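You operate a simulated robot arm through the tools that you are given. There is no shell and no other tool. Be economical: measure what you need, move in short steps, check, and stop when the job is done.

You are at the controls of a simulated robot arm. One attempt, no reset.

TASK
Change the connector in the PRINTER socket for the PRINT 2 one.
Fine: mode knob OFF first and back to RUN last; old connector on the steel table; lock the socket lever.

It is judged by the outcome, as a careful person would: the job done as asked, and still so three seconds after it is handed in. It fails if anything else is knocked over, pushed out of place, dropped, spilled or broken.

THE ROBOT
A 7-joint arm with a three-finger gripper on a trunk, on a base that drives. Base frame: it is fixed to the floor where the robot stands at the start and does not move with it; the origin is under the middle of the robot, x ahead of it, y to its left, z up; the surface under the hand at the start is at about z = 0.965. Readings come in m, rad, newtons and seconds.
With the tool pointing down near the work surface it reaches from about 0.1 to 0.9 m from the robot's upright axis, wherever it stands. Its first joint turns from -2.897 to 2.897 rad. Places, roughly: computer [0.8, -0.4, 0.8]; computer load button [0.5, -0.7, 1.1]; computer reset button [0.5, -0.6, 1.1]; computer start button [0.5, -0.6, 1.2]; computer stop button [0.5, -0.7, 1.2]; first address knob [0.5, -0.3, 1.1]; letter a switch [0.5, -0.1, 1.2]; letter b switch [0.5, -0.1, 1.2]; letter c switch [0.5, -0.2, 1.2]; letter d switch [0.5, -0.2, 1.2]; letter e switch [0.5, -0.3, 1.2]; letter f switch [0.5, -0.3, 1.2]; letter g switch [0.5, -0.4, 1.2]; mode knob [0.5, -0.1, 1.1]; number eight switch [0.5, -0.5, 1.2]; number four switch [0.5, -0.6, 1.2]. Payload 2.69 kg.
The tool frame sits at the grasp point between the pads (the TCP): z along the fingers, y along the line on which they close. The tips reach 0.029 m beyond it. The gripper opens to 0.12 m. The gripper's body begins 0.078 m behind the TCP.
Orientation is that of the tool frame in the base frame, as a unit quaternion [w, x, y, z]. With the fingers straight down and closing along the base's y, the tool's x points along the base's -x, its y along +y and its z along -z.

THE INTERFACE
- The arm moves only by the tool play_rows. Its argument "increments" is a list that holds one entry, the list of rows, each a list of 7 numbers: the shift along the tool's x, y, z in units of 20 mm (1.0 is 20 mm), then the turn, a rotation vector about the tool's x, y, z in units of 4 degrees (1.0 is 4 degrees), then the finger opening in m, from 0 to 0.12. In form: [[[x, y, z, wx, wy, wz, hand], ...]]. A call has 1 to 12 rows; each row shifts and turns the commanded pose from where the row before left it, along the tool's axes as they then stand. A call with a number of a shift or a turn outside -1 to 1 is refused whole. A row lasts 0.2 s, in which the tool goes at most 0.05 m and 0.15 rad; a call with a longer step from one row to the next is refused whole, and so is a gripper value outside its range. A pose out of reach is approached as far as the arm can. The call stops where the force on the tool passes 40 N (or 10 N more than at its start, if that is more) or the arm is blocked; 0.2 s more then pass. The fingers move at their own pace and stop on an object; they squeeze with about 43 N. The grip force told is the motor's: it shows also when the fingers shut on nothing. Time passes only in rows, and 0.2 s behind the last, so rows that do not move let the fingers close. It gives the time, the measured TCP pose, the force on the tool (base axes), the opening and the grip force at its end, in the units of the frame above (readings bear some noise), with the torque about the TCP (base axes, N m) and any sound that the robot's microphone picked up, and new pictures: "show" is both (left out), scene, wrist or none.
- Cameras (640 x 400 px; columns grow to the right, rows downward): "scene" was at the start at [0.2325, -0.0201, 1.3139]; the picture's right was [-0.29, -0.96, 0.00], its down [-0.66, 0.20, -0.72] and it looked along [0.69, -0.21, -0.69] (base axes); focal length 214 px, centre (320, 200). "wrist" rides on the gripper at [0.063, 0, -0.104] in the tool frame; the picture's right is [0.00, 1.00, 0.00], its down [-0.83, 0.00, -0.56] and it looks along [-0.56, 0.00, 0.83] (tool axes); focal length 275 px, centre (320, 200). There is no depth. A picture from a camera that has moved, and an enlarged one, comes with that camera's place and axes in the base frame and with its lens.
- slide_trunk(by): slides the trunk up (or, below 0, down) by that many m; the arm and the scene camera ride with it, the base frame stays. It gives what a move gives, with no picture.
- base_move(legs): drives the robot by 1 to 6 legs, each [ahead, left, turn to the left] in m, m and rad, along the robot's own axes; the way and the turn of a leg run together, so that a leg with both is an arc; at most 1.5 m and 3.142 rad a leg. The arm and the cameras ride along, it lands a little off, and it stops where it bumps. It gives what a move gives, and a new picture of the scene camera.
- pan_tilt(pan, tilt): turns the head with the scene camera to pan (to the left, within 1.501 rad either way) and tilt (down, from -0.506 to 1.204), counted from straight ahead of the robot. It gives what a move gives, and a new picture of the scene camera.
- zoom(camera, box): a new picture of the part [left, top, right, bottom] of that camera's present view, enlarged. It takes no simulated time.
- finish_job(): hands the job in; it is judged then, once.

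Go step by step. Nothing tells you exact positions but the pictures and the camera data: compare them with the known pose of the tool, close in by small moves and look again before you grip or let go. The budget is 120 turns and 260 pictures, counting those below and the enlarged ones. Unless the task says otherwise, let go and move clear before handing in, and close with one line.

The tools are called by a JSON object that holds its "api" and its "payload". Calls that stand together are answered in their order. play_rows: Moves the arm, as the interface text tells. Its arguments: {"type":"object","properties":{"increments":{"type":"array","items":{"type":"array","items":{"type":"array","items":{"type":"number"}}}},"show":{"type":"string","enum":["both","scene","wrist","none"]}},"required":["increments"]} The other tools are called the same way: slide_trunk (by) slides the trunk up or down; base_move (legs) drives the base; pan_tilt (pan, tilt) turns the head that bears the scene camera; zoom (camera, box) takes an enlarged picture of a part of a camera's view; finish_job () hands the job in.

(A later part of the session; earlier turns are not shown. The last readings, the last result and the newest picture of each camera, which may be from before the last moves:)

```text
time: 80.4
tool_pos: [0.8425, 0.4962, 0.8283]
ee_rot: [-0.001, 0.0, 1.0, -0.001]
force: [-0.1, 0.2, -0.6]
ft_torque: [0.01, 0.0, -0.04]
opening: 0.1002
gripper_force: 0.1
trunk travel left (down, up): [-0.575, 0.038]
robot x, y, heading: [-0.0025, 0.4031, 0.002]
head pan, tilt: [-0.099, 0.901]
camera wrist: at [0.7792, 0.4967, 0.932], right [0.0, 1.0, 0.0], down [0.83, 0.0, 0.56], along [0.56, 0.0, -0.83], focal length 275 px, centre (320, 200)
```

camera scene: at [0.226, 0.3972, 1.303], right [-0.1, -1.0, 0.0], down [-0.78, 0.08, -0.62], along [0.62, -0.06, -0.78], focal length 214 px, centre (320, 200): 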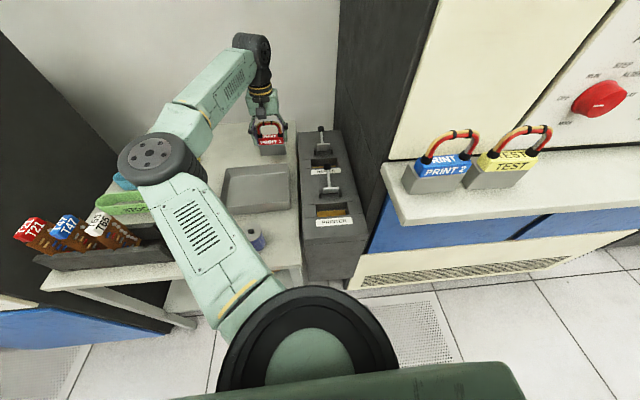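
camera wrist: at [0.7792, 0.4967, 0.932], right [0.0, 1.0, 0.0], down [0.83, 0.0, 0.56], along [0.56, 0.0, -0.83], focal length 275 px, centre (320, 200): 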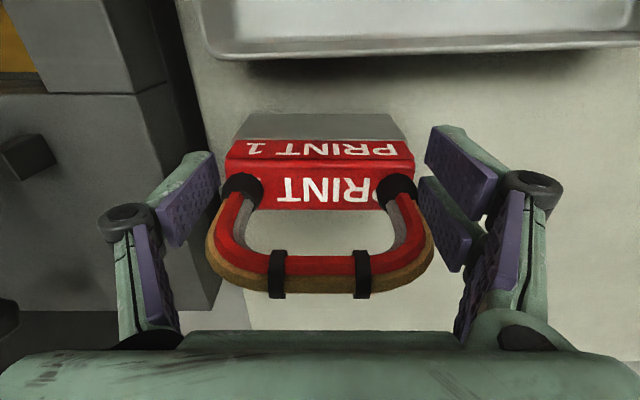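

PRINT 1 stands on the table. Rising and moving above PRINT 2.

{"api": "play_rows", "payload": {"increments": [[[0, 0, -1, 0, 0, 0, 0.106], [0, 0, -1, 0, 0, 0, 0.106], [0, 0, -1, 0, 0, 0, 0.106], [0, 0, -1, 0, 0, 0, 0.106], [0, 0, -1, 0, 0, 0, 0.106], [0, 0, -1, 0, 0, 0, 0.106], [0.5, 0, -1, 0, 0, 0, 0.106], [1, 0, -1, 0, 0, 0, 0.106], [1, 0, -1, 0, 0, 0, 0.106], [1, 0, -1, 0, 0, 0, 0.106], [1, 0, -1, 0, 0, 0, 0.106], [1, 0, -1, 0, 0, 0, 0.106]]], "show": "scene"}}

{"api": "play_rows", "payload": {"increments": [[[1, -1, -1, 0, 0, 0, 0.106], [1, -1, -1, 0, 0, 0, 0.106], [1, -1, -1, 0, 0, 0, 0.106], [1, -1, 0, 0, 0, 0, 0.106], [1, -1, 0, 0, 0, 0, 0.106], [1, -1, 0, 0, 0, 0, 0.106], [1, -1, 0, 0, 0, 0, 0.106], [1, -1, 0, 0, 0, 0, 0.106], [1, -1, 0, 0, 0, 0, 0.106], [1, -1, 0, 0, 0, 0, 0.106], [0, -1, 0, 0, 0, 0, 0.106], [0, -1, 0, 0, 0, 0, 0.106]]], "show": "none"}}

{"api": "play_rows", "payload": {"increments": [[[0, -1, 0, 0, 0, 0, 0.106], [0, -1, 0, 0, 0, 0, 0.106], [0, -1, 0, 0, 0, 0, 0.106]]], "show": "both"}}

```text
time: 83.0
tool_pos: [0.7327, 0.4982, 1.0694]
ee_rot: [0.0, 0.0, 1.0, -0.001]
force: [-0.9, 0.7, 0.2]
ft_torque: [-0.03, -0.07, -0.03]
opening: 0.106
gripper_force: 0.0
trunk travel left (down, up): [-0.575, 0.038]
robot x, y, heading: [-0.0051, 0.4003, -0.003]
head pan, tilt: [-0.099, 0.901]
camera scene: at [0.2253, 0.3971, 1.3032], right [-0.1, -1.0, 0.0], down [-0.78, 0.08, -0.62], along [0.62, -0.06, -0.78], focal length 214 px, centre (320, 200)
```

scene: 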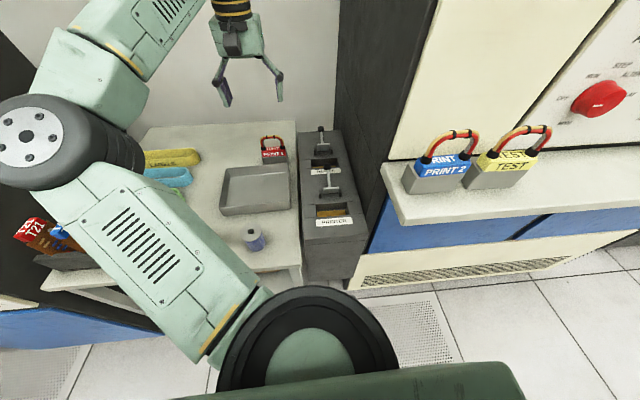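

```text
time: 85.6
tool_pos: [0.5314, 0.2635, 1.1298]
ee_rot: [0.0, 0.0, 1.0, 0.0]
force: [-11.2, 27.1, -8.8]
ft_torque: [-3.39, -1.3, -0.05]
opening: 0.1058
gripper_force: 0.1
trunk travel left (down, up): [-0.575, 0.038]
robot x, y, heading: [-0.0008, 0.404, 0.005]
head pan, tilt: [-0.099, 0.901]
```

```text
time: 85.8
tool_pos: [0.5305, 0.2626, 1.1304]
ee_rot: [-0.001, -0.004, 1.0, 0.003]
force: [-4.7, 15.2, -0.9]
ft_torque: [-1.89, -0.77, -0.01]
opening: 0.106
gripper_force: 0.1
trunk travel left (down, up): [-0.575, 0.038]
robot x, y, heading: [-0.0038, 0.4028, 0.005]
head pan, tilt: [-0.099, 0.901]
stopped in row 1: the force on the tool passed its limit at 59 N (the readings are from after the stop); the commanded pose is now the measured one
camera scene: at [0.2245, 0.4003, 1.3034], right [-0.09, -1.0, 0.0], down [-0.78, 0.07, -0.62], along [0.62, -0.06, -0.78], focal length 214 px, centre (320, 200)
camera wrist: at [0.4674, 0.2619, 1.2332], right [-0.01, 1.0, 0.0], down [0.83, 0.01, 0.55], along [0.55, 0.01, -0.83], focal length 275 px, centre (320, 200)
```

scene: 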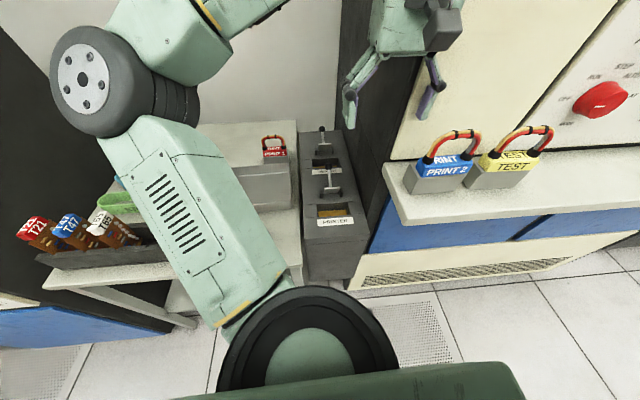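
wrist: 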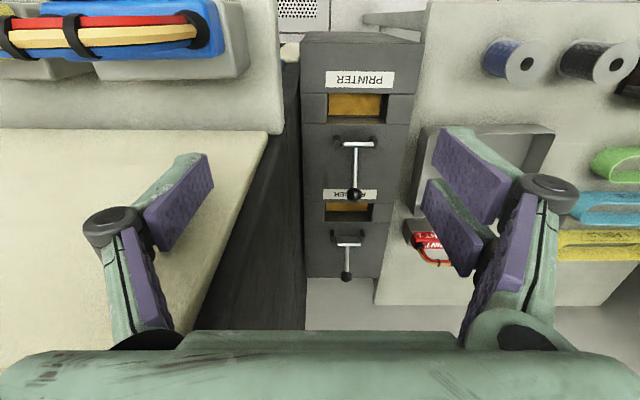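

The wrist brushed the console's left side. Backing off left and toward the robot, then approaching PRINT 2 from the front.

{"api": "play_rows", "payload": {"increments": [[[0.3, 0.7, 0, 0, 0, 0, 0.106], [1, 0, 0, 0, 0, 0, 0.106], [1, 0, 0, 0, 0, 0, 0.106], [1, 0, 0, 0, 0, 0, 0.106], [0, -1, 0, 0, 0, 0, 0.106], [0, -1, 0, 0, 0, 0, 0.106], [0, -1, 0, 0, 0, 0, 0.106], [0, -1, 0, 0, 0, 0, 0.106], [0, -0.6, 0, 0, 0, 0, 0.106]]], "show": "both"}}

```text
time: 87.8
tool_pos: [0.4657, 0.1814, 1.13]
ee_rot: [0.0, -0.002, 1.0, 0.003]
force: [-0.2, 1.5, 0.9]
ft_torque: [-0.06, -0.02, -0.02]
opening: 0.1095
gripper_force: 0.1
trunk travel left (down, up): [-0.575, 0.038]
robot x, y, heading: [-0.003, 0.3972, -0.001]
head pan, tilt: [-0.099, 0.901]
camera scene: at [0.2253, 0.3982, 1.3031], right [-0.1, -1.0, 0.0], down [-0.78, 0.07, -0.62], along [0.62, -0.06, -0.78], focal length 214 px, centre (320, 200)
camera wrist: at [0.4022, 0.1801, 1.2327], right [-0.01, 1.0, 0.01], down [0.83, 0.0, 0.55], along [0.55, 0.01, -0.83], focal length 275 px, centre (320, 200)
```

scene: 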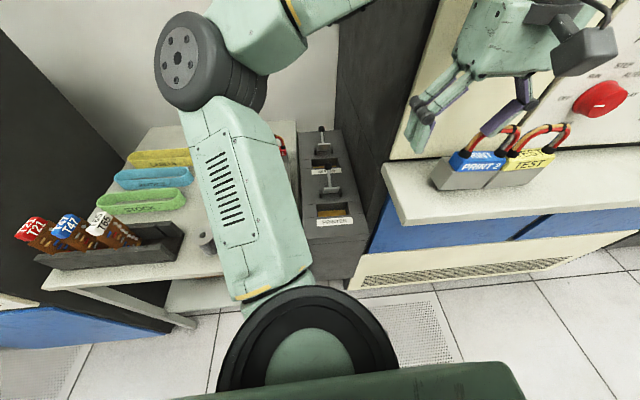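
wrist: 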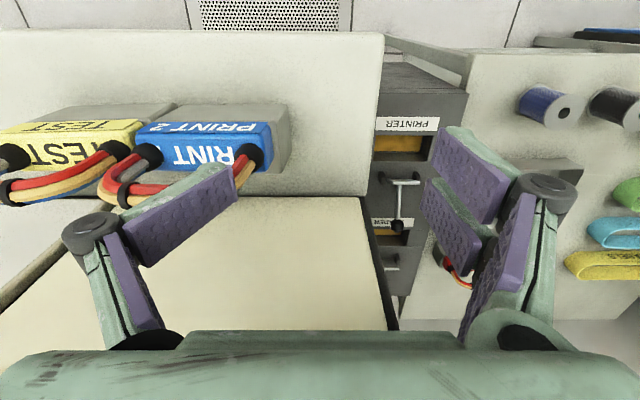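

My right finger was lower than PRINT 2's handle and nudged it along −y; I need to check how much PRINT 2 and TEST moved. Raising clear first and inspecting.

{"api": "play_rows", "payload": {"increments": [[[0, 0.5, 0, 0, 0, 0, 0.106], [0, 1, -0.3, 0, 0, 0, 0.106], [0.5, 0, -1, 0, 0, 0, 0.106], [0, 0, -1, 0, 0, 0, 0.106]]], "show": "wrist"}}

{"api": "zoom", "payload": {"camera": "scene", "box": [370, 60, 610, 220]}}

```text
time: 88.8
tool_pos: [0.4558, 0.2124, 1.1601]
ee_rot: [0.0, -0.001, 1.0, 0.0]
force: [0.4, -1.0, 0.4]
ft_torque: [-0.01, 0.01, 0.01]
opening: 0.1062
gripper_force: 0.0
out of reach, approached as far as the arm can: row 4
trunk travel left (down, up): [-0.575, 0.038]
robot x, y, heading: [-0.0023, 0.4015, -0.0]
head pan, tilt: [-0.099, 0.901]
camera wrist: at [0.3919, 0.2115, 1.2627], right [-0.01, 1.0, 0.0], down [0.83, 0.01, 0.55], along [0.55, 0.01, -0.83], focal length 275 px, centre (320, 200)
```

wrist: 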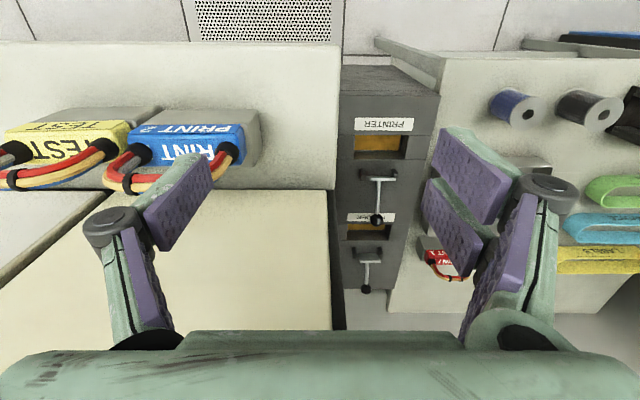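

```text
2.50 times, centred on (490, 140) of scene
camera zoom: at [0.2256, 0.3981, 1.303], right [-0.1, -1.0, 0.0], down [-0.78, 0.07, -0.62], along [0.62, -0.06, -0.78], focal length 536 px, centre (-105, 350)
```

zoom: 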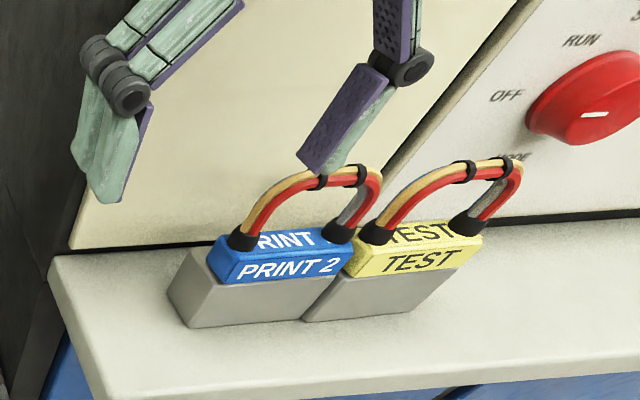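

I shoved PRINT 2 about 11 cm and it pushed TEST ~8–9 cm along −y. I must put TEST back. Plan: back the base off, point the gripper horizontally, pass the closed fingers through each handle and drag PRINT 2, then TEST, back left; the first wrist picture serves as the reference for TEST's place.

{"api": "base_move", "payload": {"legs": [[-0.33, 0, 0]]}}

{"api": "play_rows", "payload": {"increments": [[[-1, 0, 0.04, 0, -1, 0, 0], [-0.99, 0, 0.1, 0, -1, 0, 0], [-0.98, 0, 0.17, 0, -1, 0, 0], [-0.97, 0, 0.24, 0, -1, 0, 0], [-0.95, 0, 0.31, 0, -1, 0, 0], [-0.92, 0, 0.37, 0, -1, 0, 0], [-0.9, 0, 0.44, 0, -1, 0, 0], [0, 0, 0, 0, -1, 0, 0], [0, 0, 0, 0, -1, 0, 0], [0, 0, 0, 0, -1, 0, 0], [0, 0, 0, 0, -1, 0, 0], [0, 0, 0, 0, -1, 0, 0]]], "show": "none"}}

{"api": "play_rows", "payload": {"increments": [[[0, 0, 0, 0, -1, 0, 0], [0, 0, 0, 0, -1, 0, 0], [0, 0, 0, 0, -1, 0, 0], [0, 0, 0, 0, -1, 0, 0], [0, 0, 0, 0, -1, 0, 0], [0, 0, 0, 0, -1, 0, 0], [0, 0, 0, 0, -1, 0, 0], [0, 0, 0, 0, -1, 0, 0], [0, 0, 0, 0, -1, 0, 0], [0, 0, 0, 0, -1, 0, 0], [0, 0, 0, 0, -0.5, 0, 0]]], "show": "both"}}

```text
time: 91.0
tool_pos: [0.1265, 0.2092, 1.1596]
ee_rot: [-0.001, 0.0, 1.0, 0.001]
force: [-0.2, 0.4, 0.1]
ft_torque: [-0.01, -0.05, 0.0]
opening: 0.106
gripper_force: 0.1
trunk travel left (down, up): [-0.575, 0.038]
robot x, y, heading: [-0.3315, 0.3991, 0.001]
head pan, tilt: [-0.099, 0.901]
camera scene: at [-0.1026, 0.3967, 1.3032], right [-0.1, -1.0, 0.0], down [-0.78, 0.08, -0.62], along [0.62, -0.06, -0.78], focal length 214 px, centre (320, 200)
```

scene: 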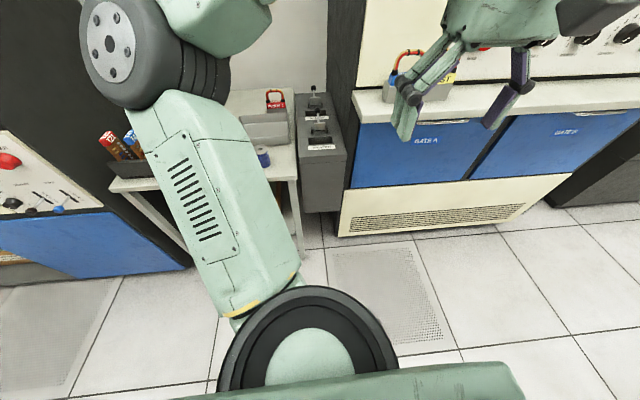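

```text
time: 93.6
tool_pos: [0.2669, 0.2105, 1.1553]
ee_rot: [0.406, -0.001, 0.914, 0.001]
force: [0.3, -0.2, 0.1]
ft_torque: [-0.02, 0.01, 0.02]
opening: 0.0
gripper_force: 27.9
trunk travel left (down, up): [-0.575, 0.038]
robot x, y, heading: [-0.3331, 0.3967, 0.001]
head pan, tilt: [-0.099, 0.901]
```

```text
time: 96.0
tool_pos: [0.2663, 0.2097, 1.1547]
ee_rot: [0.707, -0.001, 0.707, 0.001]
force: [0.0, 0.6, -0.6]
ft_torque: [0.0, 0.0, 0.02]
opening: 0.0
gripper_force: 28.5
trunk travel left (down, up): [-0.575, 0.038]
robot x, y, heading: [-0.3316, 0.4036, 0.004]
head pan, tilt: [-0.099, 0.901]
camera scene: at [-0.1021, 0.3967, 1.3031], right [-0.1, -1.0, 0.0], down [-0.78, 0.08, -0.62], along [0.62, -0.06, -0.78], focal length 214 px, centre (320, 200)
camera wrist: at [0.1619, 0.21, 1.09], right [0.0, 1.0, 0.0], down [-0.56, 0.0, 0.83], along [0.83, 0.0, 0.56], focal length 275 px, centre (320, 200)
```

scene: 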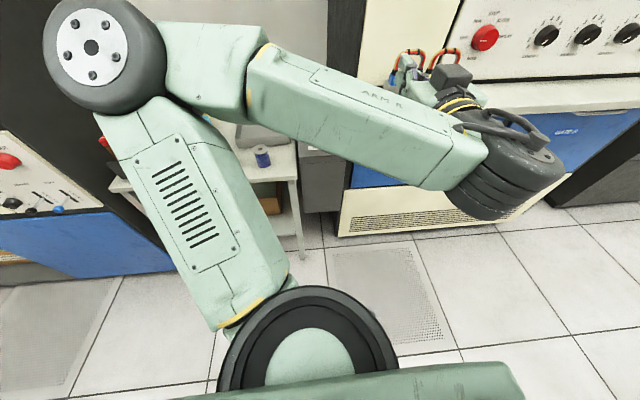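
wrist: 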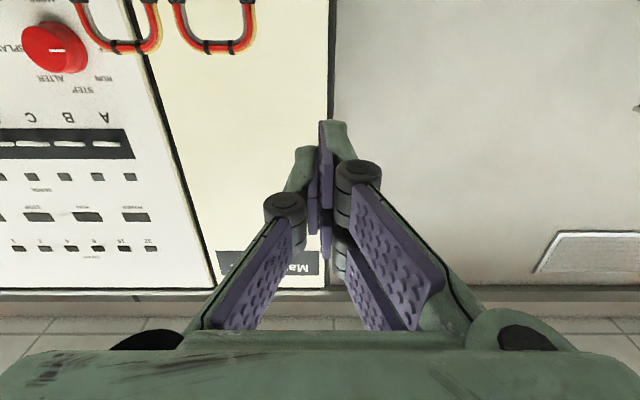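

Arch opening of PRINT 2 is near y≈0.09, z≈1.087. Approaching in front of it.

{"api": "play_rows", "payload": {"increments": [[[0, -1, 0.2, 0, 0, 0, 0], [0, -1, 0.5, 0, 0, 0, 0], [0, -1, 1, 0, 0, 0, 0], [0.5, -1, 1, 0, 0, 0, 0], [0.5, -1, 1, 0, 0, 0, 0], [0.6, -0.86, 1, 0, 0, 0, 0], [0.6, 0, 1, 0, 0, 0, 0], [0.6, 0, 1, 0, 0, 0, 0], [0.6, 0, 1, 0, 0, 0, 0]]], "show": "both"}}

```text
time: 98.0
tool_pos: [0.422, 0.0944, 1.0868]
ee_rot: [0.706, -0.001, 0.708, 0.002]
force: [-0.2, -0.5, 0.1]
ft_torque: [0.0, 0.02, 0.0]
opening: 0.0001
gripper_force: 28.6
trunk travel left (down, up): [-0.575, 0.038]
robot x, y, heading: [-0.3308, 0.4004, -0.001]
head pan, tilt: [-0.099, 0.901]
camera scene: at [-0.102, 0.3966, 1.3031], right [-0.1, -1.0, 0.0], down [-0.78, 0.08, -0.62], along [0.62, -0.06, -0.78], focal length 214 px, centre (320, 200)
camera wrist: at [0.3165, 0.0924, 1.0221], right [0.0, 1.0, 0.0], down [-0.55, 0.0, 0.83], along [0.83, 0.0, 0.55], focal length 275 px, centre (320, 200)
```

scene: 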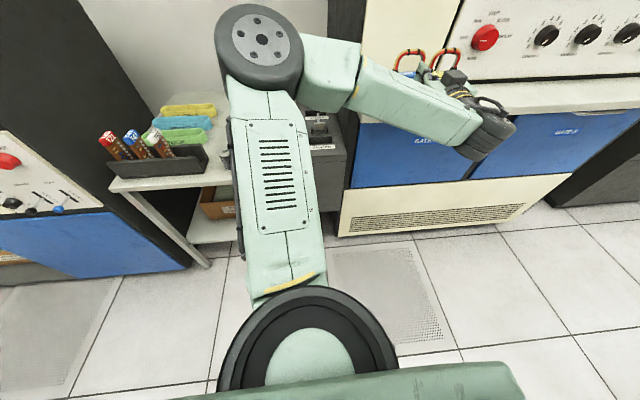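
wrist: 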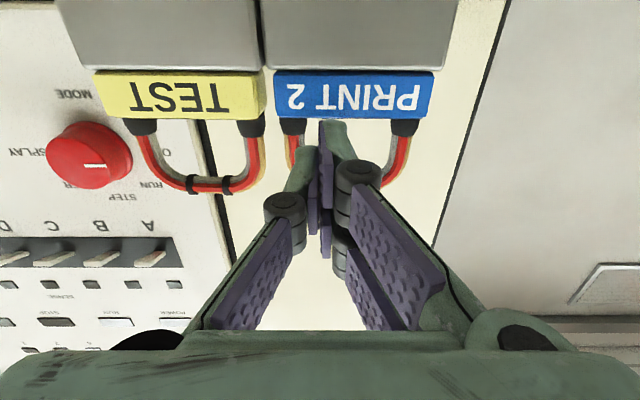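

Now with grip width (83 mm) as scale: PRINT 2 centre y≈0.111, TEST y≈0.025 (originally ≈0.152 and ≈0.051). Inserting closed fingers through PRINT 2's handle.

{"api": "play_rows", "payload": {"increments": [[[0, 0.8, 0, 0, 0, 0, 0], [-0.1, 0, 0.6, 0, 0, 0, 0], [0, 0, 0.7, 0, 0, 0, 0], [0, 0, 0.8, 0, 0, 0, 0], [0, 0, 0.8, 0, 0, 0, 0]]], "show": "wrist"}}

{"api": "pan_tilt", "payload": {"pan": -0.45, "tilt": 0.5}}

```text
time: 99.2
tool_pos: [0.4788, 0.1089, 1.0886]
ee_rot: [0.706, 0.0, 0.708, 0.001]
force: [0.1, -0.2, 0.4]
ft_torque: [-0.02, 0.04, 0.01]
opening: 0.0
gripper_force: 29.3
trunk travel left (down, up): [-0.575, 0.038]
robot x, y, heading: [-0.332, 0.4021, 0.002]
head pan, tilt: [-0.099, 0.901]
camera wrist: at [0.3742, 0.1094, 1.0243], right [0.0, 1.0, 0.0], down [-0.55, 0.0, 0.83], along [0.83, 0.0, 0.55], focal length 275 px, centre (320, 200)
```

wrist: 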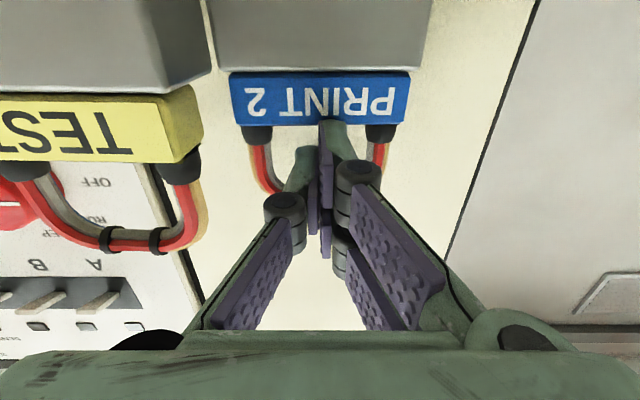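

```text
time: 100.1
tool_pos: [0.4786, 0.1094, 1.0879]
ee_rot: [0.707, -0.002, 0.707, 0.002]
force: [-0.5, -0.3, 0.3]
ft_torque: [0.0, -0.02, 0.02]
opening: 0.0
gripper_force: 28.6
trunk travel left (down, up): [-0.575, 0.038]
robot x, y, heading: [-0.3297, 0.4001, 0.006]
head pan, tilt: [-0.45, 0.499]
camera scene: at [-0.0953, 0.3646, 1.3369], right [-0.43, -0.9, 0.0], down [-0.43, 0.21, -0.88], along [0.79, -0.38, -0.48], focal length 214 px, centre (320, 200)
```

scene: 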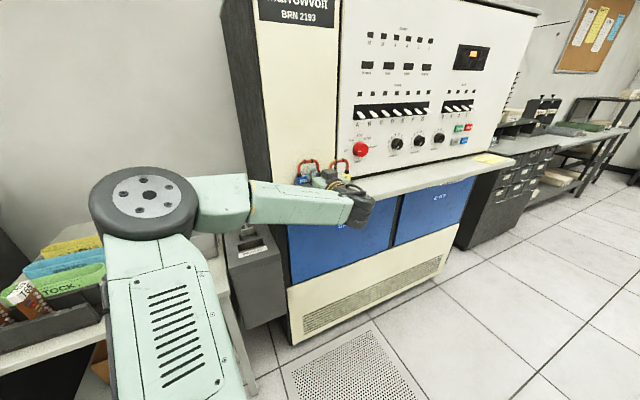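

The finger pair is taller than I assumed and pushed PRINT 2 back ~4 cm instead of entering. Better: retract, open a little, and grip the left post of its handle between the single finger (inside the arch) and the pair (outside).

{"api": "play_rows", "payload": {"increments": [[[0, 0, -1, 0, 0, 0, 0], [0, 0, -1, 0, 0, 0, 0], [0, 0, -1, 0, 0, 0, 0.06], [-0.15, 0.7, 0, 0, 0, 0, 0.06], [0, 1, 0, 0, 0, 0, 0.06], [0, 0, 0, 0, 0, 0, 0.06]]], "show": "wrist"}}

{"api": "zoom", "payload": {"camera": "scene", "box": [270, 140, 390, 230]}}

```text
time: 101.5
tool_pos: [0.4196, 0.1446, 1.0919]
ee_rot: [0.707, -0.001, 0.707, 0.001]
force: [-0.7, -0.2, -0.6]
ft_torque: [0.01, 0.01, 0.02]
opening: 0.06
gripper_force: 0.0
trunk travel left (down, up): [-0.575, 0.038]
robot x, y, heading: [-0.3351, 0.3992, 0.004]
head pan, tilt: [-0.45, 0.499]
camera wrist: at [0.3141, 0.1438, 1.0274], right [0.0, 1.0, 0.0], down [-0.55, 0.0, 0.83], along [0.83, 0.0, 0.55], focal length 275 px, centre (320, 200)
```

wrist: 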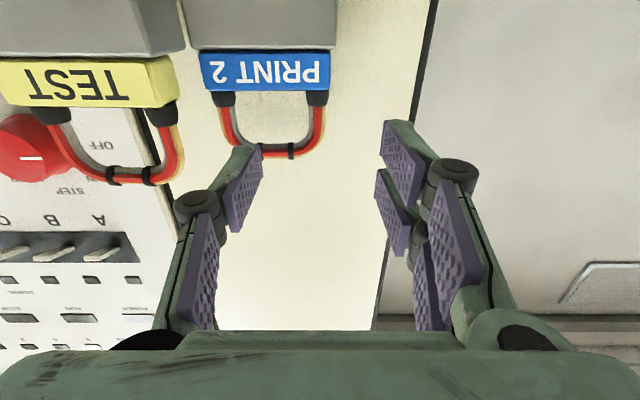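

```text
4.44 times, centred on (330, 185) of scene
camera zoom: at [-0.0953, 0.3645, 1.337], right [-0.43, -0.9, 0.0], down [-0.43, 0.21, -0.88], along [0.79, -0.38, -0.48], focal length 953 px, centre (276, 267)
```

zoom: 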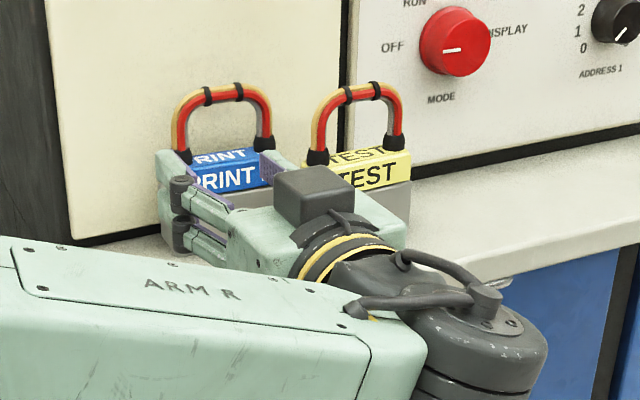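

View is clean: left post at y≈0.143. Advancing so the single finger goes inside the arch and the pair outside.

{"api": "play_rows", "payload": {"increments": [[[0, 0, 1, 0, 0, 0, 0.06], [0, 0, 1, 0, 0, 0, 0.06], [0, 0, 1, 0, 0, 0, 0.06], [0, 0, 0.8, 0, 0, 0, 0.06], [0, 0, 0.5, 0, 0, 0, 0.06]]], "show": "wrist"}}

{"api": "zoom", "payload": {"camera": "scene", "box": [270, 140, 390, 230]}}

```text
time: 102.7
tool_pos: [0.5052, 0.1433, 1.0918]
ee_rot: [0.706, 0.0, 0.708, 0.001]
force: [-0.3, 0.5, 0.2]
ft_torque: [0.02, -0.02, 0.0]
opening: 0.0599
gripper_force: 0.1
trunk travel left (down, up): [-0.575, 0.038]
robot x, y, heading: [-0.3309, 0.3996, 0.002]
head pan, tilt: [-0.45, 0.499]
camera wrist: at [0.4002, 0.1429, 1.0275], right [0.0, 1.0, 0.0], down [-0.55, 0.0, 0.83], along [0.83, 0.0, 0.55], focal length 275 px, centre (320, 200)
```

wrist: 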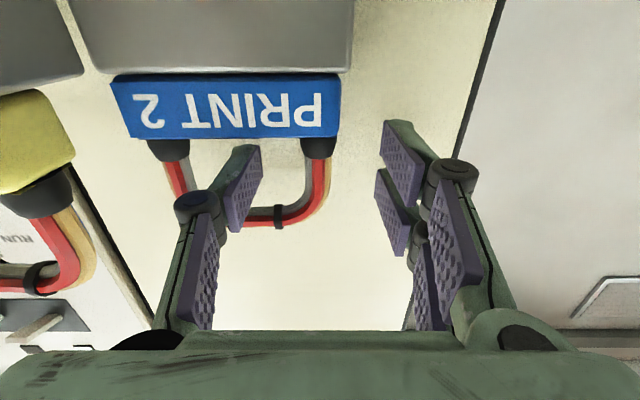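

```text
4.44 times, centred on (330, 185) of scene
camera zoom: at [-0.0953, 0.3646, 1.337], right [-0.43, -0.9, 0.0], down [-0.43, 0.21, -0.88], along [0.79, -0.38, -0.48], focal length 953 px, centre (276, 267)
```

zoom: 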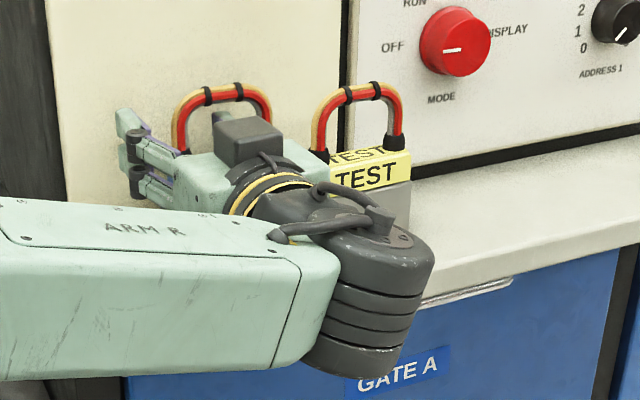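

Single finger appears inside the arch, pair outside. Closing on the post.

{"api": "play_rows", "payload": {"increments": [[[0, 0, 0, 0, 0, 0, 0.0], [0, 0, 0, 0, 0, 0, 0.0], [0, 0, 0, 0, 0, 0, 0.0], [0, 0, 0, 0, 0, 0, 0.0], [0, 0, 0, 0, 0, 0, 0.0]]], "show": "wrist"}}

```text
time: 103.9
tool_pos: [0.5051, 0.1434, 1.092]
ee_rot: [0.707, -0.001, 0.708, 0.002]
force: [0.1, 1.4, 0.5]
ft_torque: [0.29, -0.01, -0.02]
opening: 0.0138
gripper_force: 37.3
trunk travel left (down, up): [-0.575, 0.038]
robot x, y, heading: [-0.3304, 0.4029, -0.0]
head pan, tilt: [-0.45, 0.499]
camera wrist: at [0.4003, 0.1434, 1.0276], right [0.0, 1.0, 0.0], down [-0.55, 0.0, 0.83], along [0.83, 0.0, 0.55], focal length 275 px, centre (320, 200)
```

wrist: 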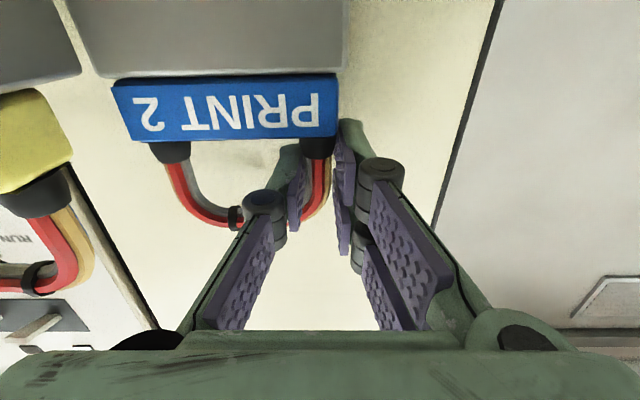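

Gripped the post. Dragging PRINT 2 left 55 mm and forward 32 mm, slowly on the shelf.

{"api": "play_rows", "payload": {"increments": [[[0, 0.4, 0, 0, 0, 0, 0], [0, 0.5, 0, 0, 0, 0, 0], [0, 0.5, 0, 0, 0, 0, 0], [0, 0.5, -0.3, 0, 0, 0, 0], [0, 0.5, -0.4, 0, 0, 0, 0], [0, 0.35, -0.4, 0, 0, 0, 0], [0, 0, -0.5, 0, 0, 0, 0]]], "show": "wrist"}}

{"api": "zoom", "payload": {"camera": "scene", "box": [240, 130, 400, 250]}}

```text
time: 105.5
tool_pos: [0.4736, 0.1993, 1.0918]
ee_rot: [0.707, -0.001, 0.707, 0.001]
force: [1.9, 1.2, 7.0]
ft_torque: [0.19, -0.16, -0.01]
opening: 0.0134
gripper_force: 40.0
trunk travel left (down, up): [-0.575, 0.038]
robot x, y, heading: [-0.3308, 0.397, 0.001]
head pan, tilt: [-0.45, 0.499]
camera wrist: at [0.3682, 0.1992, 1.0275], right [0.0, 1.0, 0.0], down [-0.56, 0.0, 0.83], along [0.83, 0.0, 0.56], focal length 275 px, centre (320, 200)
```

wrist: 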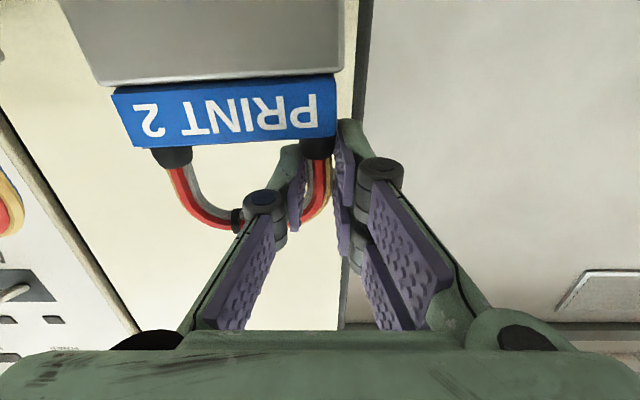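

```text
3.33 times, centred on (320, 190) of scene
camera zoom: at [-0.0956, 0.3648, 1.3371], right [-0.43, -0.9, 0.0], down [-0.43, 0.21, -0.88], along [0.79, -0.38, -0.48], focal length 715 px, centre (320, 233)
```

zoom: 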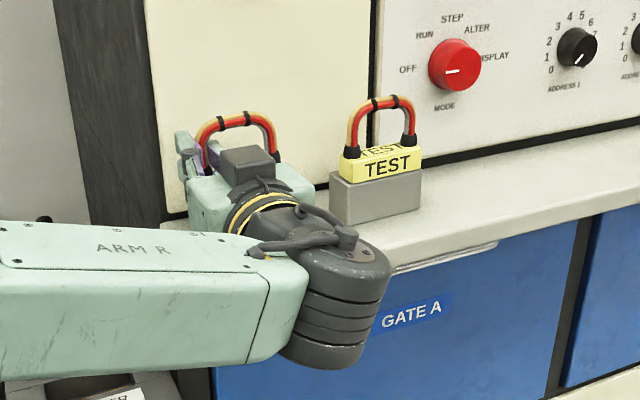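

PRINT 2 is clear of TEST, slightly yawed. I'll turn it ~4° back, release, retract, and measure both.

{"api": "play_rows", "payload": {"increments": [[[0, 0, 0, -0.5, 0, 0, 0], [0, 0, 0, -0.5, 0, 0, 0], [0, 0, 0, 0, 0, 0, 0.06], [0, 0, 0, 0, 0, 0, 0.06], [0, 0, 0, 0, 0, 0, 0.06], [0, 0, -0.7, 0, 0, 0, 0.06], [0, 0, -1, 0.5, 0, 0, 0.06], [0, 0, -1, 0.5, 0, 0, 0.06], [0, -1, -1, 0, 0, 0, 0.06], [0, -1, 0, 0, 0, 0, 0.06], [0, -1, 0, 0, 0, 0, 0.06], [0, -1, 0, 0, 0, 0, 0.06]]], "show": "wrist"}}

{"api": "zoom", "payload": {"camera": "scene", "box": [240, 130, 400, 250]}}

```text
time: 108.1
tool_pos: [0.3987, 0.1151, 1.0902]
ee_rot: [0.707, -0.001, 0.708, 0.002]
force: [0.6, 0.5, 0.1]
ft_torque: [0.01, -0.02, -0.01]
opening: 0.0597
gripper_force: 0.0
trunk travel left (down, up): [-0.575, 0.038]
robot x, y, heading: [-0.3296, 0.4012, 0.0]
head pan, tilt: [-0.45, 0.499]
camera wrist: at [0.2939, 0.1148, 1.0263], right [0.0, 1.0, 0.0], down [-0.55, 0.0, 0.83], along [0.83, 0.0, 0.55], focal length 275 px, centre (320, 200)
```

wrist: 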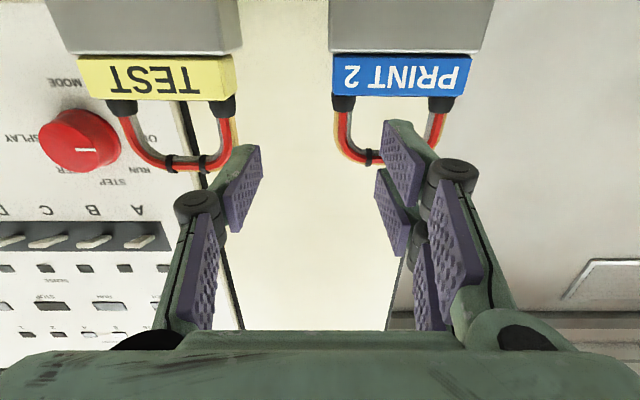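

```text
3.33 times, centred on (320, 190) of scene
camera zoom: at [-0.0953, 0.3644, 1.337], right [-0.43, -0.9, 0.0], down [-0.43, 0.21, -0.88], along [0.79, -0.38, -0.48], focal length 715 px, centre (320, 233)
```

zoom: 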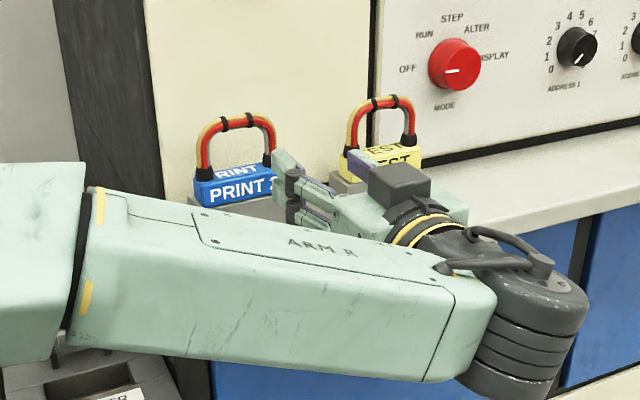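

PRINT 2 now at y≈0.163; TEST at y≈0.017 versus original ≈0.055. Doing the same with TEST's left post.

{"api": "play_rows", "payload": {"increments": [[[0, -1, 0, 0, 0, 0, 0.05], [0, -1, 0, 0, 0, 0, 0.05], [0, -1, 0, 0, 0, 0, 0.05], [0, -0.25, 0, 0, 0, 0, 0.05], [0, 0, 1, 0, 0, 0, 0.05], [0, 0, 1, 0, 0, 0, 0.05], [0, 0, 0.9, 0, 0, 0, 0.05], [0, 0, 0.7, 0, 0, 0, 0.05]]], "show": "wrist"}}

```text
time: 109.9
tool_pos: [0.4712, 0.0497, 1.09]
ee_rot: [0.707, 0.0, 0.708, 0.0]
force: [-0.3, -0.4, -0.3]
ft_torque: [0.0, 0.0, -0.01]
opening: 0.05
gripper_force: 0.0
trunk travel left (down, up): [-0.575, 0.038]
robot x, y, heading: [-0.3316, 0.4015, -0.001]
head pan, tilt: [-0.45, 0.499]
camera wrist: at [0.3659, 0.0499, 1.0261], right [0.0, 1.0, 0.0], down [-0.55, 0.0, 0.83], along [0.83, 0.0, 0.55], focal length 275 px, centre (320, 200)
```

wrist: 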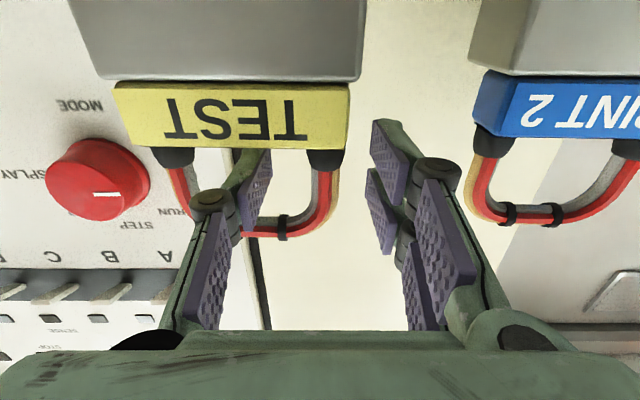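

{"api": "play_rows", "payload": {"increments": [[[0, 0, 0, 0, 0, 0, 0], [0, 0, 0, 0, 0, 0, 0], [0, 0, 0, 0, 0, 0, 0], [0, 0, 0, 0, 0, 0, 0], [0, 0.45, 0, 0, 0, 0, 0], [0, 0.45, 0, 0, 0, 0, 0], [0, 0.45, 0, 0, 0, 0, 0], [0, 0.45, 0, 0, 0, 0, 0]]], "show": "wrist"}}

```text
time: 111.7
tool_pos: [0.4717, 0.0858, 1.0894]
ee_rot: [0.706, 0.0, 0.708, 0.002]
force: [-0.6, -0.2, 0.0]
ft_torque: [0.17, 0.04, 0.0]
opening: 0.0129
gripper_force: 39.2
trunk travel left (down, up): [-0.575, 0.038]
robot x, y, heading: [-0.3271, 0.4053, -0.002]
head pan, tilt: [-0.45, 0.499]
camera wrist: at [0.3662, 0.0862, 1.0264], right [0.0, 1.0, 0.0], down [-0.55, 0.0, 0.83], along [0.83, 0.0, 0.55], focal length 275 px, centre (320, 200)
```

wrist: 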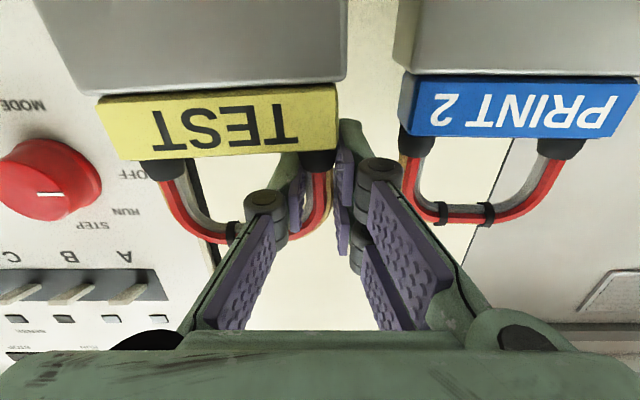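

Correct its ~4° yaw, release, retract, and recheck.

{"api": "play_rows", "payload": {"increments": [[[0, 0, 0, -0.5, 0, 0, 0], [0, 0, 0, -0.5, 0, 0, 0], [0, 0, 0, 0, 0, 0, 0.04], [0, 0, 0, 0, 0, 0, 0.04], [0, 0, 0, 0, 0, 0, 0.04], [0, 0, -0.7, 0, 0, 0, 0.04], [0, 0, -1, 0.5, 0, 0, 0.04], [0, 0, -1, 0.5, 0, 0, 0.04], [0, 0, -1, 0, 0, 0, 0.04], [0, 0, -1, 0, 0, 0, 0.04], [0, 0, -1, 0, 0, 0, 0.04], [0, 0, -1, 0, 0, 0, 0.04]]], "show": "wrist"}}

{"api": "pan_tilt", "payload": {"pan": -0.45, "tilt": 0.6}}

```text
time: 114.3
tool_pos: [0.336, 0.0837, 1.0925]
ee_rot: [0.706, 0.0, 0.708, 0.001]
force: [0.0, -0.2, 0.2]
ft_torque: [0.0, -0.03, -0.01]
opening: 0.0398
gripper_force: 0.0
trunk travel left (down, up): [-0.575, 0.038]
robot x, y, heading: [-0.3326, 0.399, 0.004]
head pan, tilt: [-0.45, 0.499]
camera wrist: at [0.2314, 0.0829, 1.0279], right [0.0, 1.0, 0.0], down [-0.55, 0.0, 0.83], along [0.83, 0.0, 0.55], focal length 275 px, centre (320, 200)
```

wrist: 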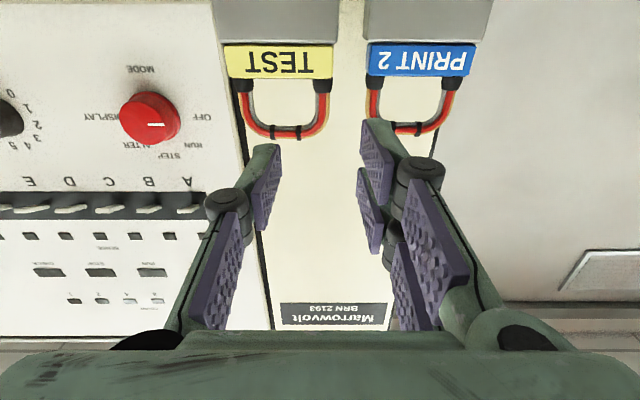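

```text
time: 115.0
tool_pos: [0.3364, 0.0824, 1.0928]
ee_rot: [0.707, 0.0, 0.707, 0.001]
force: [0.1, -0.4, 0.0]
ft_torque: [0.01, -0.01, 0.01]
opening: 0.0398
gripper_force: 0.0
trunk travel left (down, up): [-0.575, 0.038]
robot x, y, heading: [-0.3303, 0.3992, 0.002]
head pan, tilt: [-0.45, 0.6]
camera scene: at [-0.0977, 0.3657, 1.3279], right [-0.43, -0.9, 0.0], down [-0.51, 0.25, -0.83], along [0.74, -0.36, -0.56], focal length 214 px, centre (320, 200)
```

scene: 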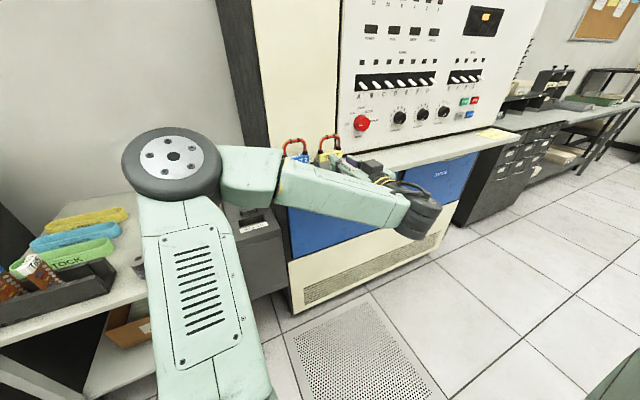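

TEST is back at y≈0.051, x≈0.458 (original estimates 0.053/0.459). Now raise the trunk slightly and turn the gripper down for PRINT 2 (y≈0.162).

{"api": "slide_trunk", "payload": {"by": 0.035}}

{"api": "play_rows", "payload": {"increments": [[[0, 0, -1, 0, 1, 0, 0.1], [0, 0, -1, 0, 1, 0, 0.1], [0, 0, 0, 0, 1, 0, 0.1], [0, 0, 0, 0, 1, 0, 0.1], [0, 0, 0, 0, 1, 0, 0.1], [0, 0, 0, 0, 1, 0, 0.1], [0, 0, 0, 0, 1, 0, 0.1], [0, 0, 0, 0, 1, 0, 0.1], [0, 0, 0, 0, 1, 0, 0.1], [0, 0, 0, 0, 1, 0, 0.1], [0, 0, 0, 0, 1, 0, 0.1], [0, 0, 0, 0, 1, 0, 0.1]]], "show": "none"}}

{"api": "play_rows", "payload": {"increments": [[[0, 0, 0, 0, 1, 0, 0.1], [0, 0, 0, 0, 1, 0, 0.1], [0, 0, 0, 0, 1, 0, 0.1], [0, 0, 0, 0, 1, 0, 0.1], [0, 0, 0, 0, 1, 0, 0.1], [0, 0, 0, 0, 1, 0, 0.1], [0, 0, 0, 0, 1, 0, 0.1], [0, 0, 0, 0, 1, 0, 0.1], [0, 0, 0, 0, 1, 0, 0.1], [0, 0, 0, 0, 1, 0, 0.1], [0, 0, 0, 0, 0.5, 0, 0.1]]], "show": "both"}}

```text
time: 115.7
tool_pos: [0.3368, 0.0832, 1.1265]
ee_rot: [0.706, 0.0, 0.708, 0.002]
force: [-0.8, 0.7, -0.5]
ft_torque: [0.02, -0.01, -0.02]
opening: 0.0401
gripper_force: 0.1
trunk travel left (down, up): [-0.61, 0.003]
robot x, y, heading: [-0.3288, 0.4048, 0.003]
head pan, tilt: [-0.45, 0.6]
```

```text
time: 118.3
tool_pos: [0.296, 0.0822, 1.1287]
ee_rot: [0.356, -0.001, 0.934, 0.001]
force: [-0.4, -0.1, 0.1]
ft_torque: [0.02, 0.01, 0.0]
opening: 0.0999
gripper_force: 0.1
trunk travel left (down, up): [-0.61, 0.003]
robot x, y, heading: [-0.3307, 0.4022, 0.006]
head pan, tilt: [-0.45, 0.6]
```

```text
time: 120.7
tool_pos: [0.2964, 0.0833, 1.129]
ee_rot: [-0.002, -0.001, 1.0, 0.001]
force: [0.2, -1.1, -0.5]
ft_torque: [-0.01, 0.01, 0.01]
opening: 0.0999
gripper_force: 0.1
trunk travel left (down, up): [-0.61, 0.003]
robot x, y, heading: [-0.334, 0.3986, 0.002]
head pan, tilt: [-0.45, 0.6]
camera scene: at [-0.0977, 0.3657, 1.3629], right [-0.43, -0.9, 0.0], down [-0.51, 0.25, -0.83], along [0.74, -0.36, -0.56], focal length 214 px, centre (320, 200)
camera wrist: at [0.2335, 0.0827, 1.2316], right [-0.01, 1.0, 0.0], down [0.83, 0.0, 0.55], along [0.55, 0.0, -0.83], focal length 275 px, centre (320, 200)
```

scene: 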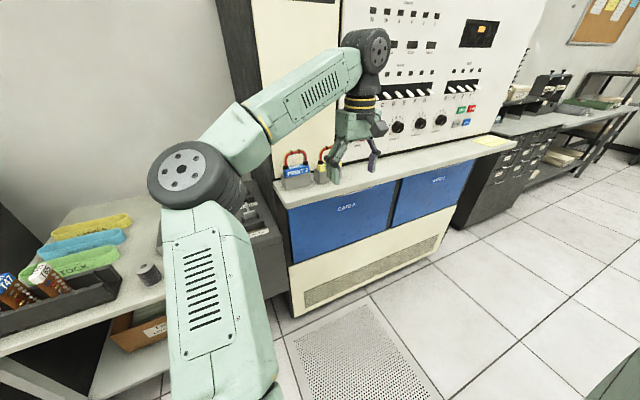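
wrist: 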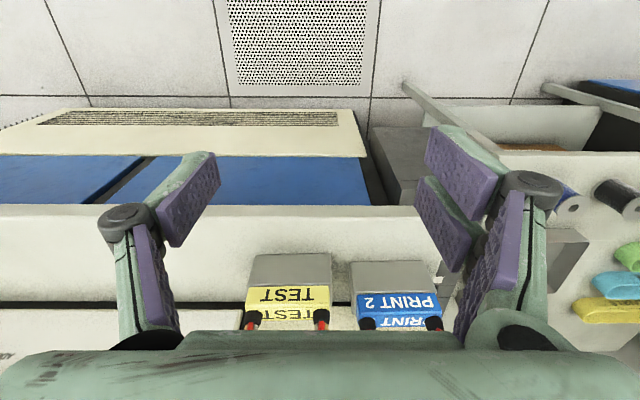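

Both stand neatly. Rising to z≈1.18 and moving over PRINT 2.

{"api": "play_rows", "payload": {"increments": [[[0, 1, -1, 0, 0, 0, 0.1], [0, 1, -1, 0, 0, 0, 0.1], [0, 1, -0.7, 0, 0, 0, 0.1], [0, 0.95, 0, 0, 0, 0, 0.1], [-1, 0, 0, 0, 0, 0, 0.1], [-1, 0, 0, 0, 0, 0, 0.1], [-1, 0, 0, 0, 0, 0, 0.1], [-1, 0, 0, 0, 0, 0, 0.1], [-1, 0, 0, 0, 0, 0, 0.1], [-1, 0, 0, 0, 0, 0, 0.1], [-1, 0, 0, 0, 0, 0, 0.1]]], "show": "both"}}

```text
time: 123.1
tool_pos: [0.4355, 0.1631, 1.1648]
ee_rot: [0.0, -0.001, 1.0, 0.0]
force: [0.1, 0.3, -0.3]
ft_torque: [0.03, 0.02, 0.02]
opening: 0.0998
gripper_force: 0.0
out of reach, approached as far as the arm can: row 3, 7, 9, 11
trunk travel left (down, up): [-0.61, 0.003]
robot x, y, heading: [-0.3336, 0.4011, 0.006]
head pan, tilt: [-0.45, 0.6]
camera scene: at [-0.0975, 0.3655, 1.3628], right [-0.43, -0.9, 0.0], down [-0.51, 0.25, -0.82], along [0.74, -0.36, -0.57], focal length 214 px, centre (320, 200)
camera wrist: at [0.3721, 0.1626, 1.2674], right [-0.01, 1.0, 0.0], down [0.83, 0.01, 0.56], along [0.56, 0.0, -0.83], focal length 275 px, centre (320, 200)
```

scene: 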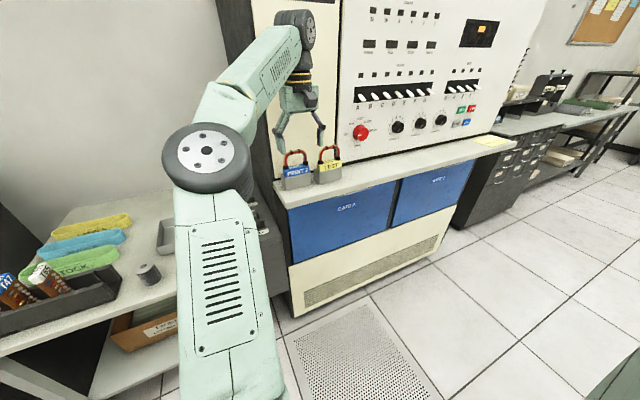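
wrist: 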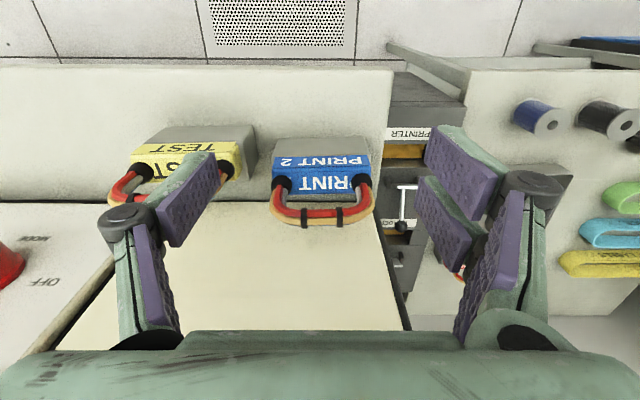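

PRINT 2 is centred in the view. Moving forward to x≈0.485 above it to check alignment before descending.

{"api": "play_rows", "payload": {"increments": [[[-0.8, 0.1, 0, 0, 0, 0, 0.096], [-0.8, 0, 0, 0, 0, 0, 0.096], [-0.9, 0, 0, 0, 0, 0, 0.096], [0, 0, 0.5, 0, 0, 0, 0.096]]], "show": "both"}}

{"api": "zoom", "payload": {"camera": "scene", "box": [250, 70, 370, 200]}}

```text
time: 124.1
tool_pos: [0.4638, 0.1684, 1.1525]
ee_rot: [-0.001, 0.0, 1.0, 0.001]
force: [-0.3, 0.2, -0.2]
ft_torque: [0.04, 0.01, 0.05]
opening: 0.0957
gripper_force: 0.0
out of reach, approached as far as the arm can: row 2, 3
trunk travel left (down, up): [-0.61, 0.003]
robot x, y, heading: [-0.3337, 0.3996, 0.0]
head pan, tilt: [-0.45, 0.6]
camera scene: at [-0.0975, 0.3658, 1.3628], right [-0.43, -0.9, 0.0], down [-0.51, 0.25, -0.82], along [0.74, -0.36, -0.57], focal length 214 px, centre (320, 200)
camera wrist: at [0.4008, 0.167, 1.2562], right [-0.01, 1.0, 0.0], down [0.83, 0.01, 0.55], along [0.55, 0.01, -0.83], focal length 275 px, centre (320, 200)
```

scene: 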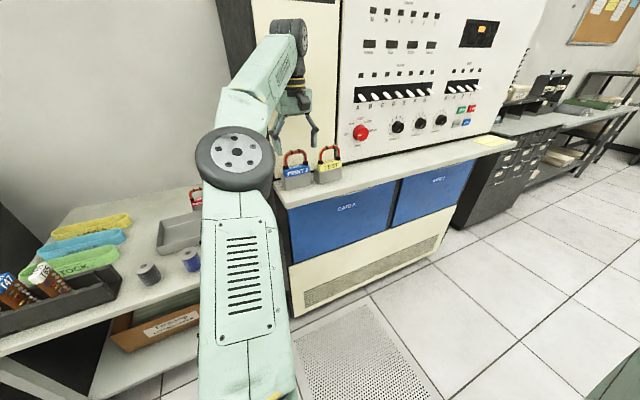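
wrist: 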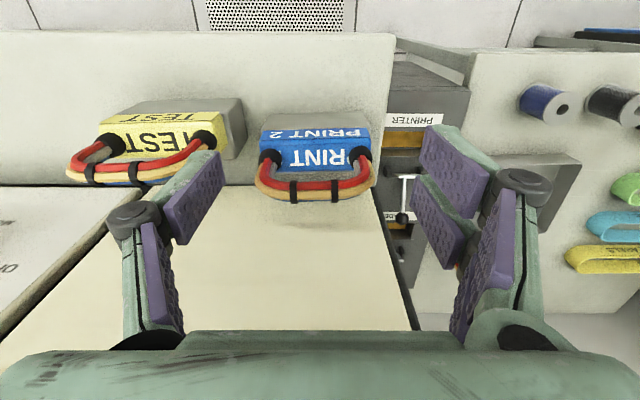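

```text
3.08 times, centred on (310, 135) of scene
camera zoom: at [-0.0975, 0.3658, 1.3628], right [-0.43, -0.9, 0.0], down [-0.51, 0.25, -0.82], along [0.74, -0.36, -0.57], focal length 660 px, centre (351, 400)
```

zoom: 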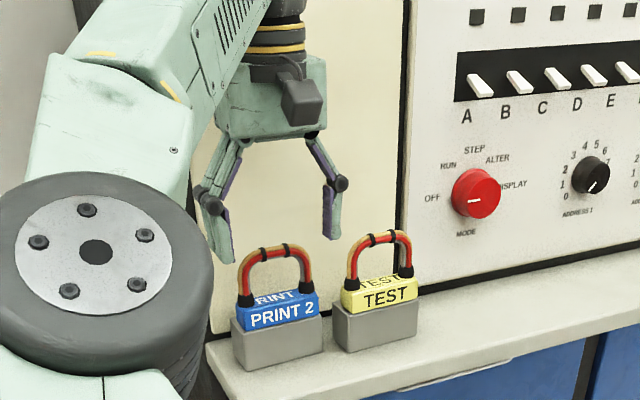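

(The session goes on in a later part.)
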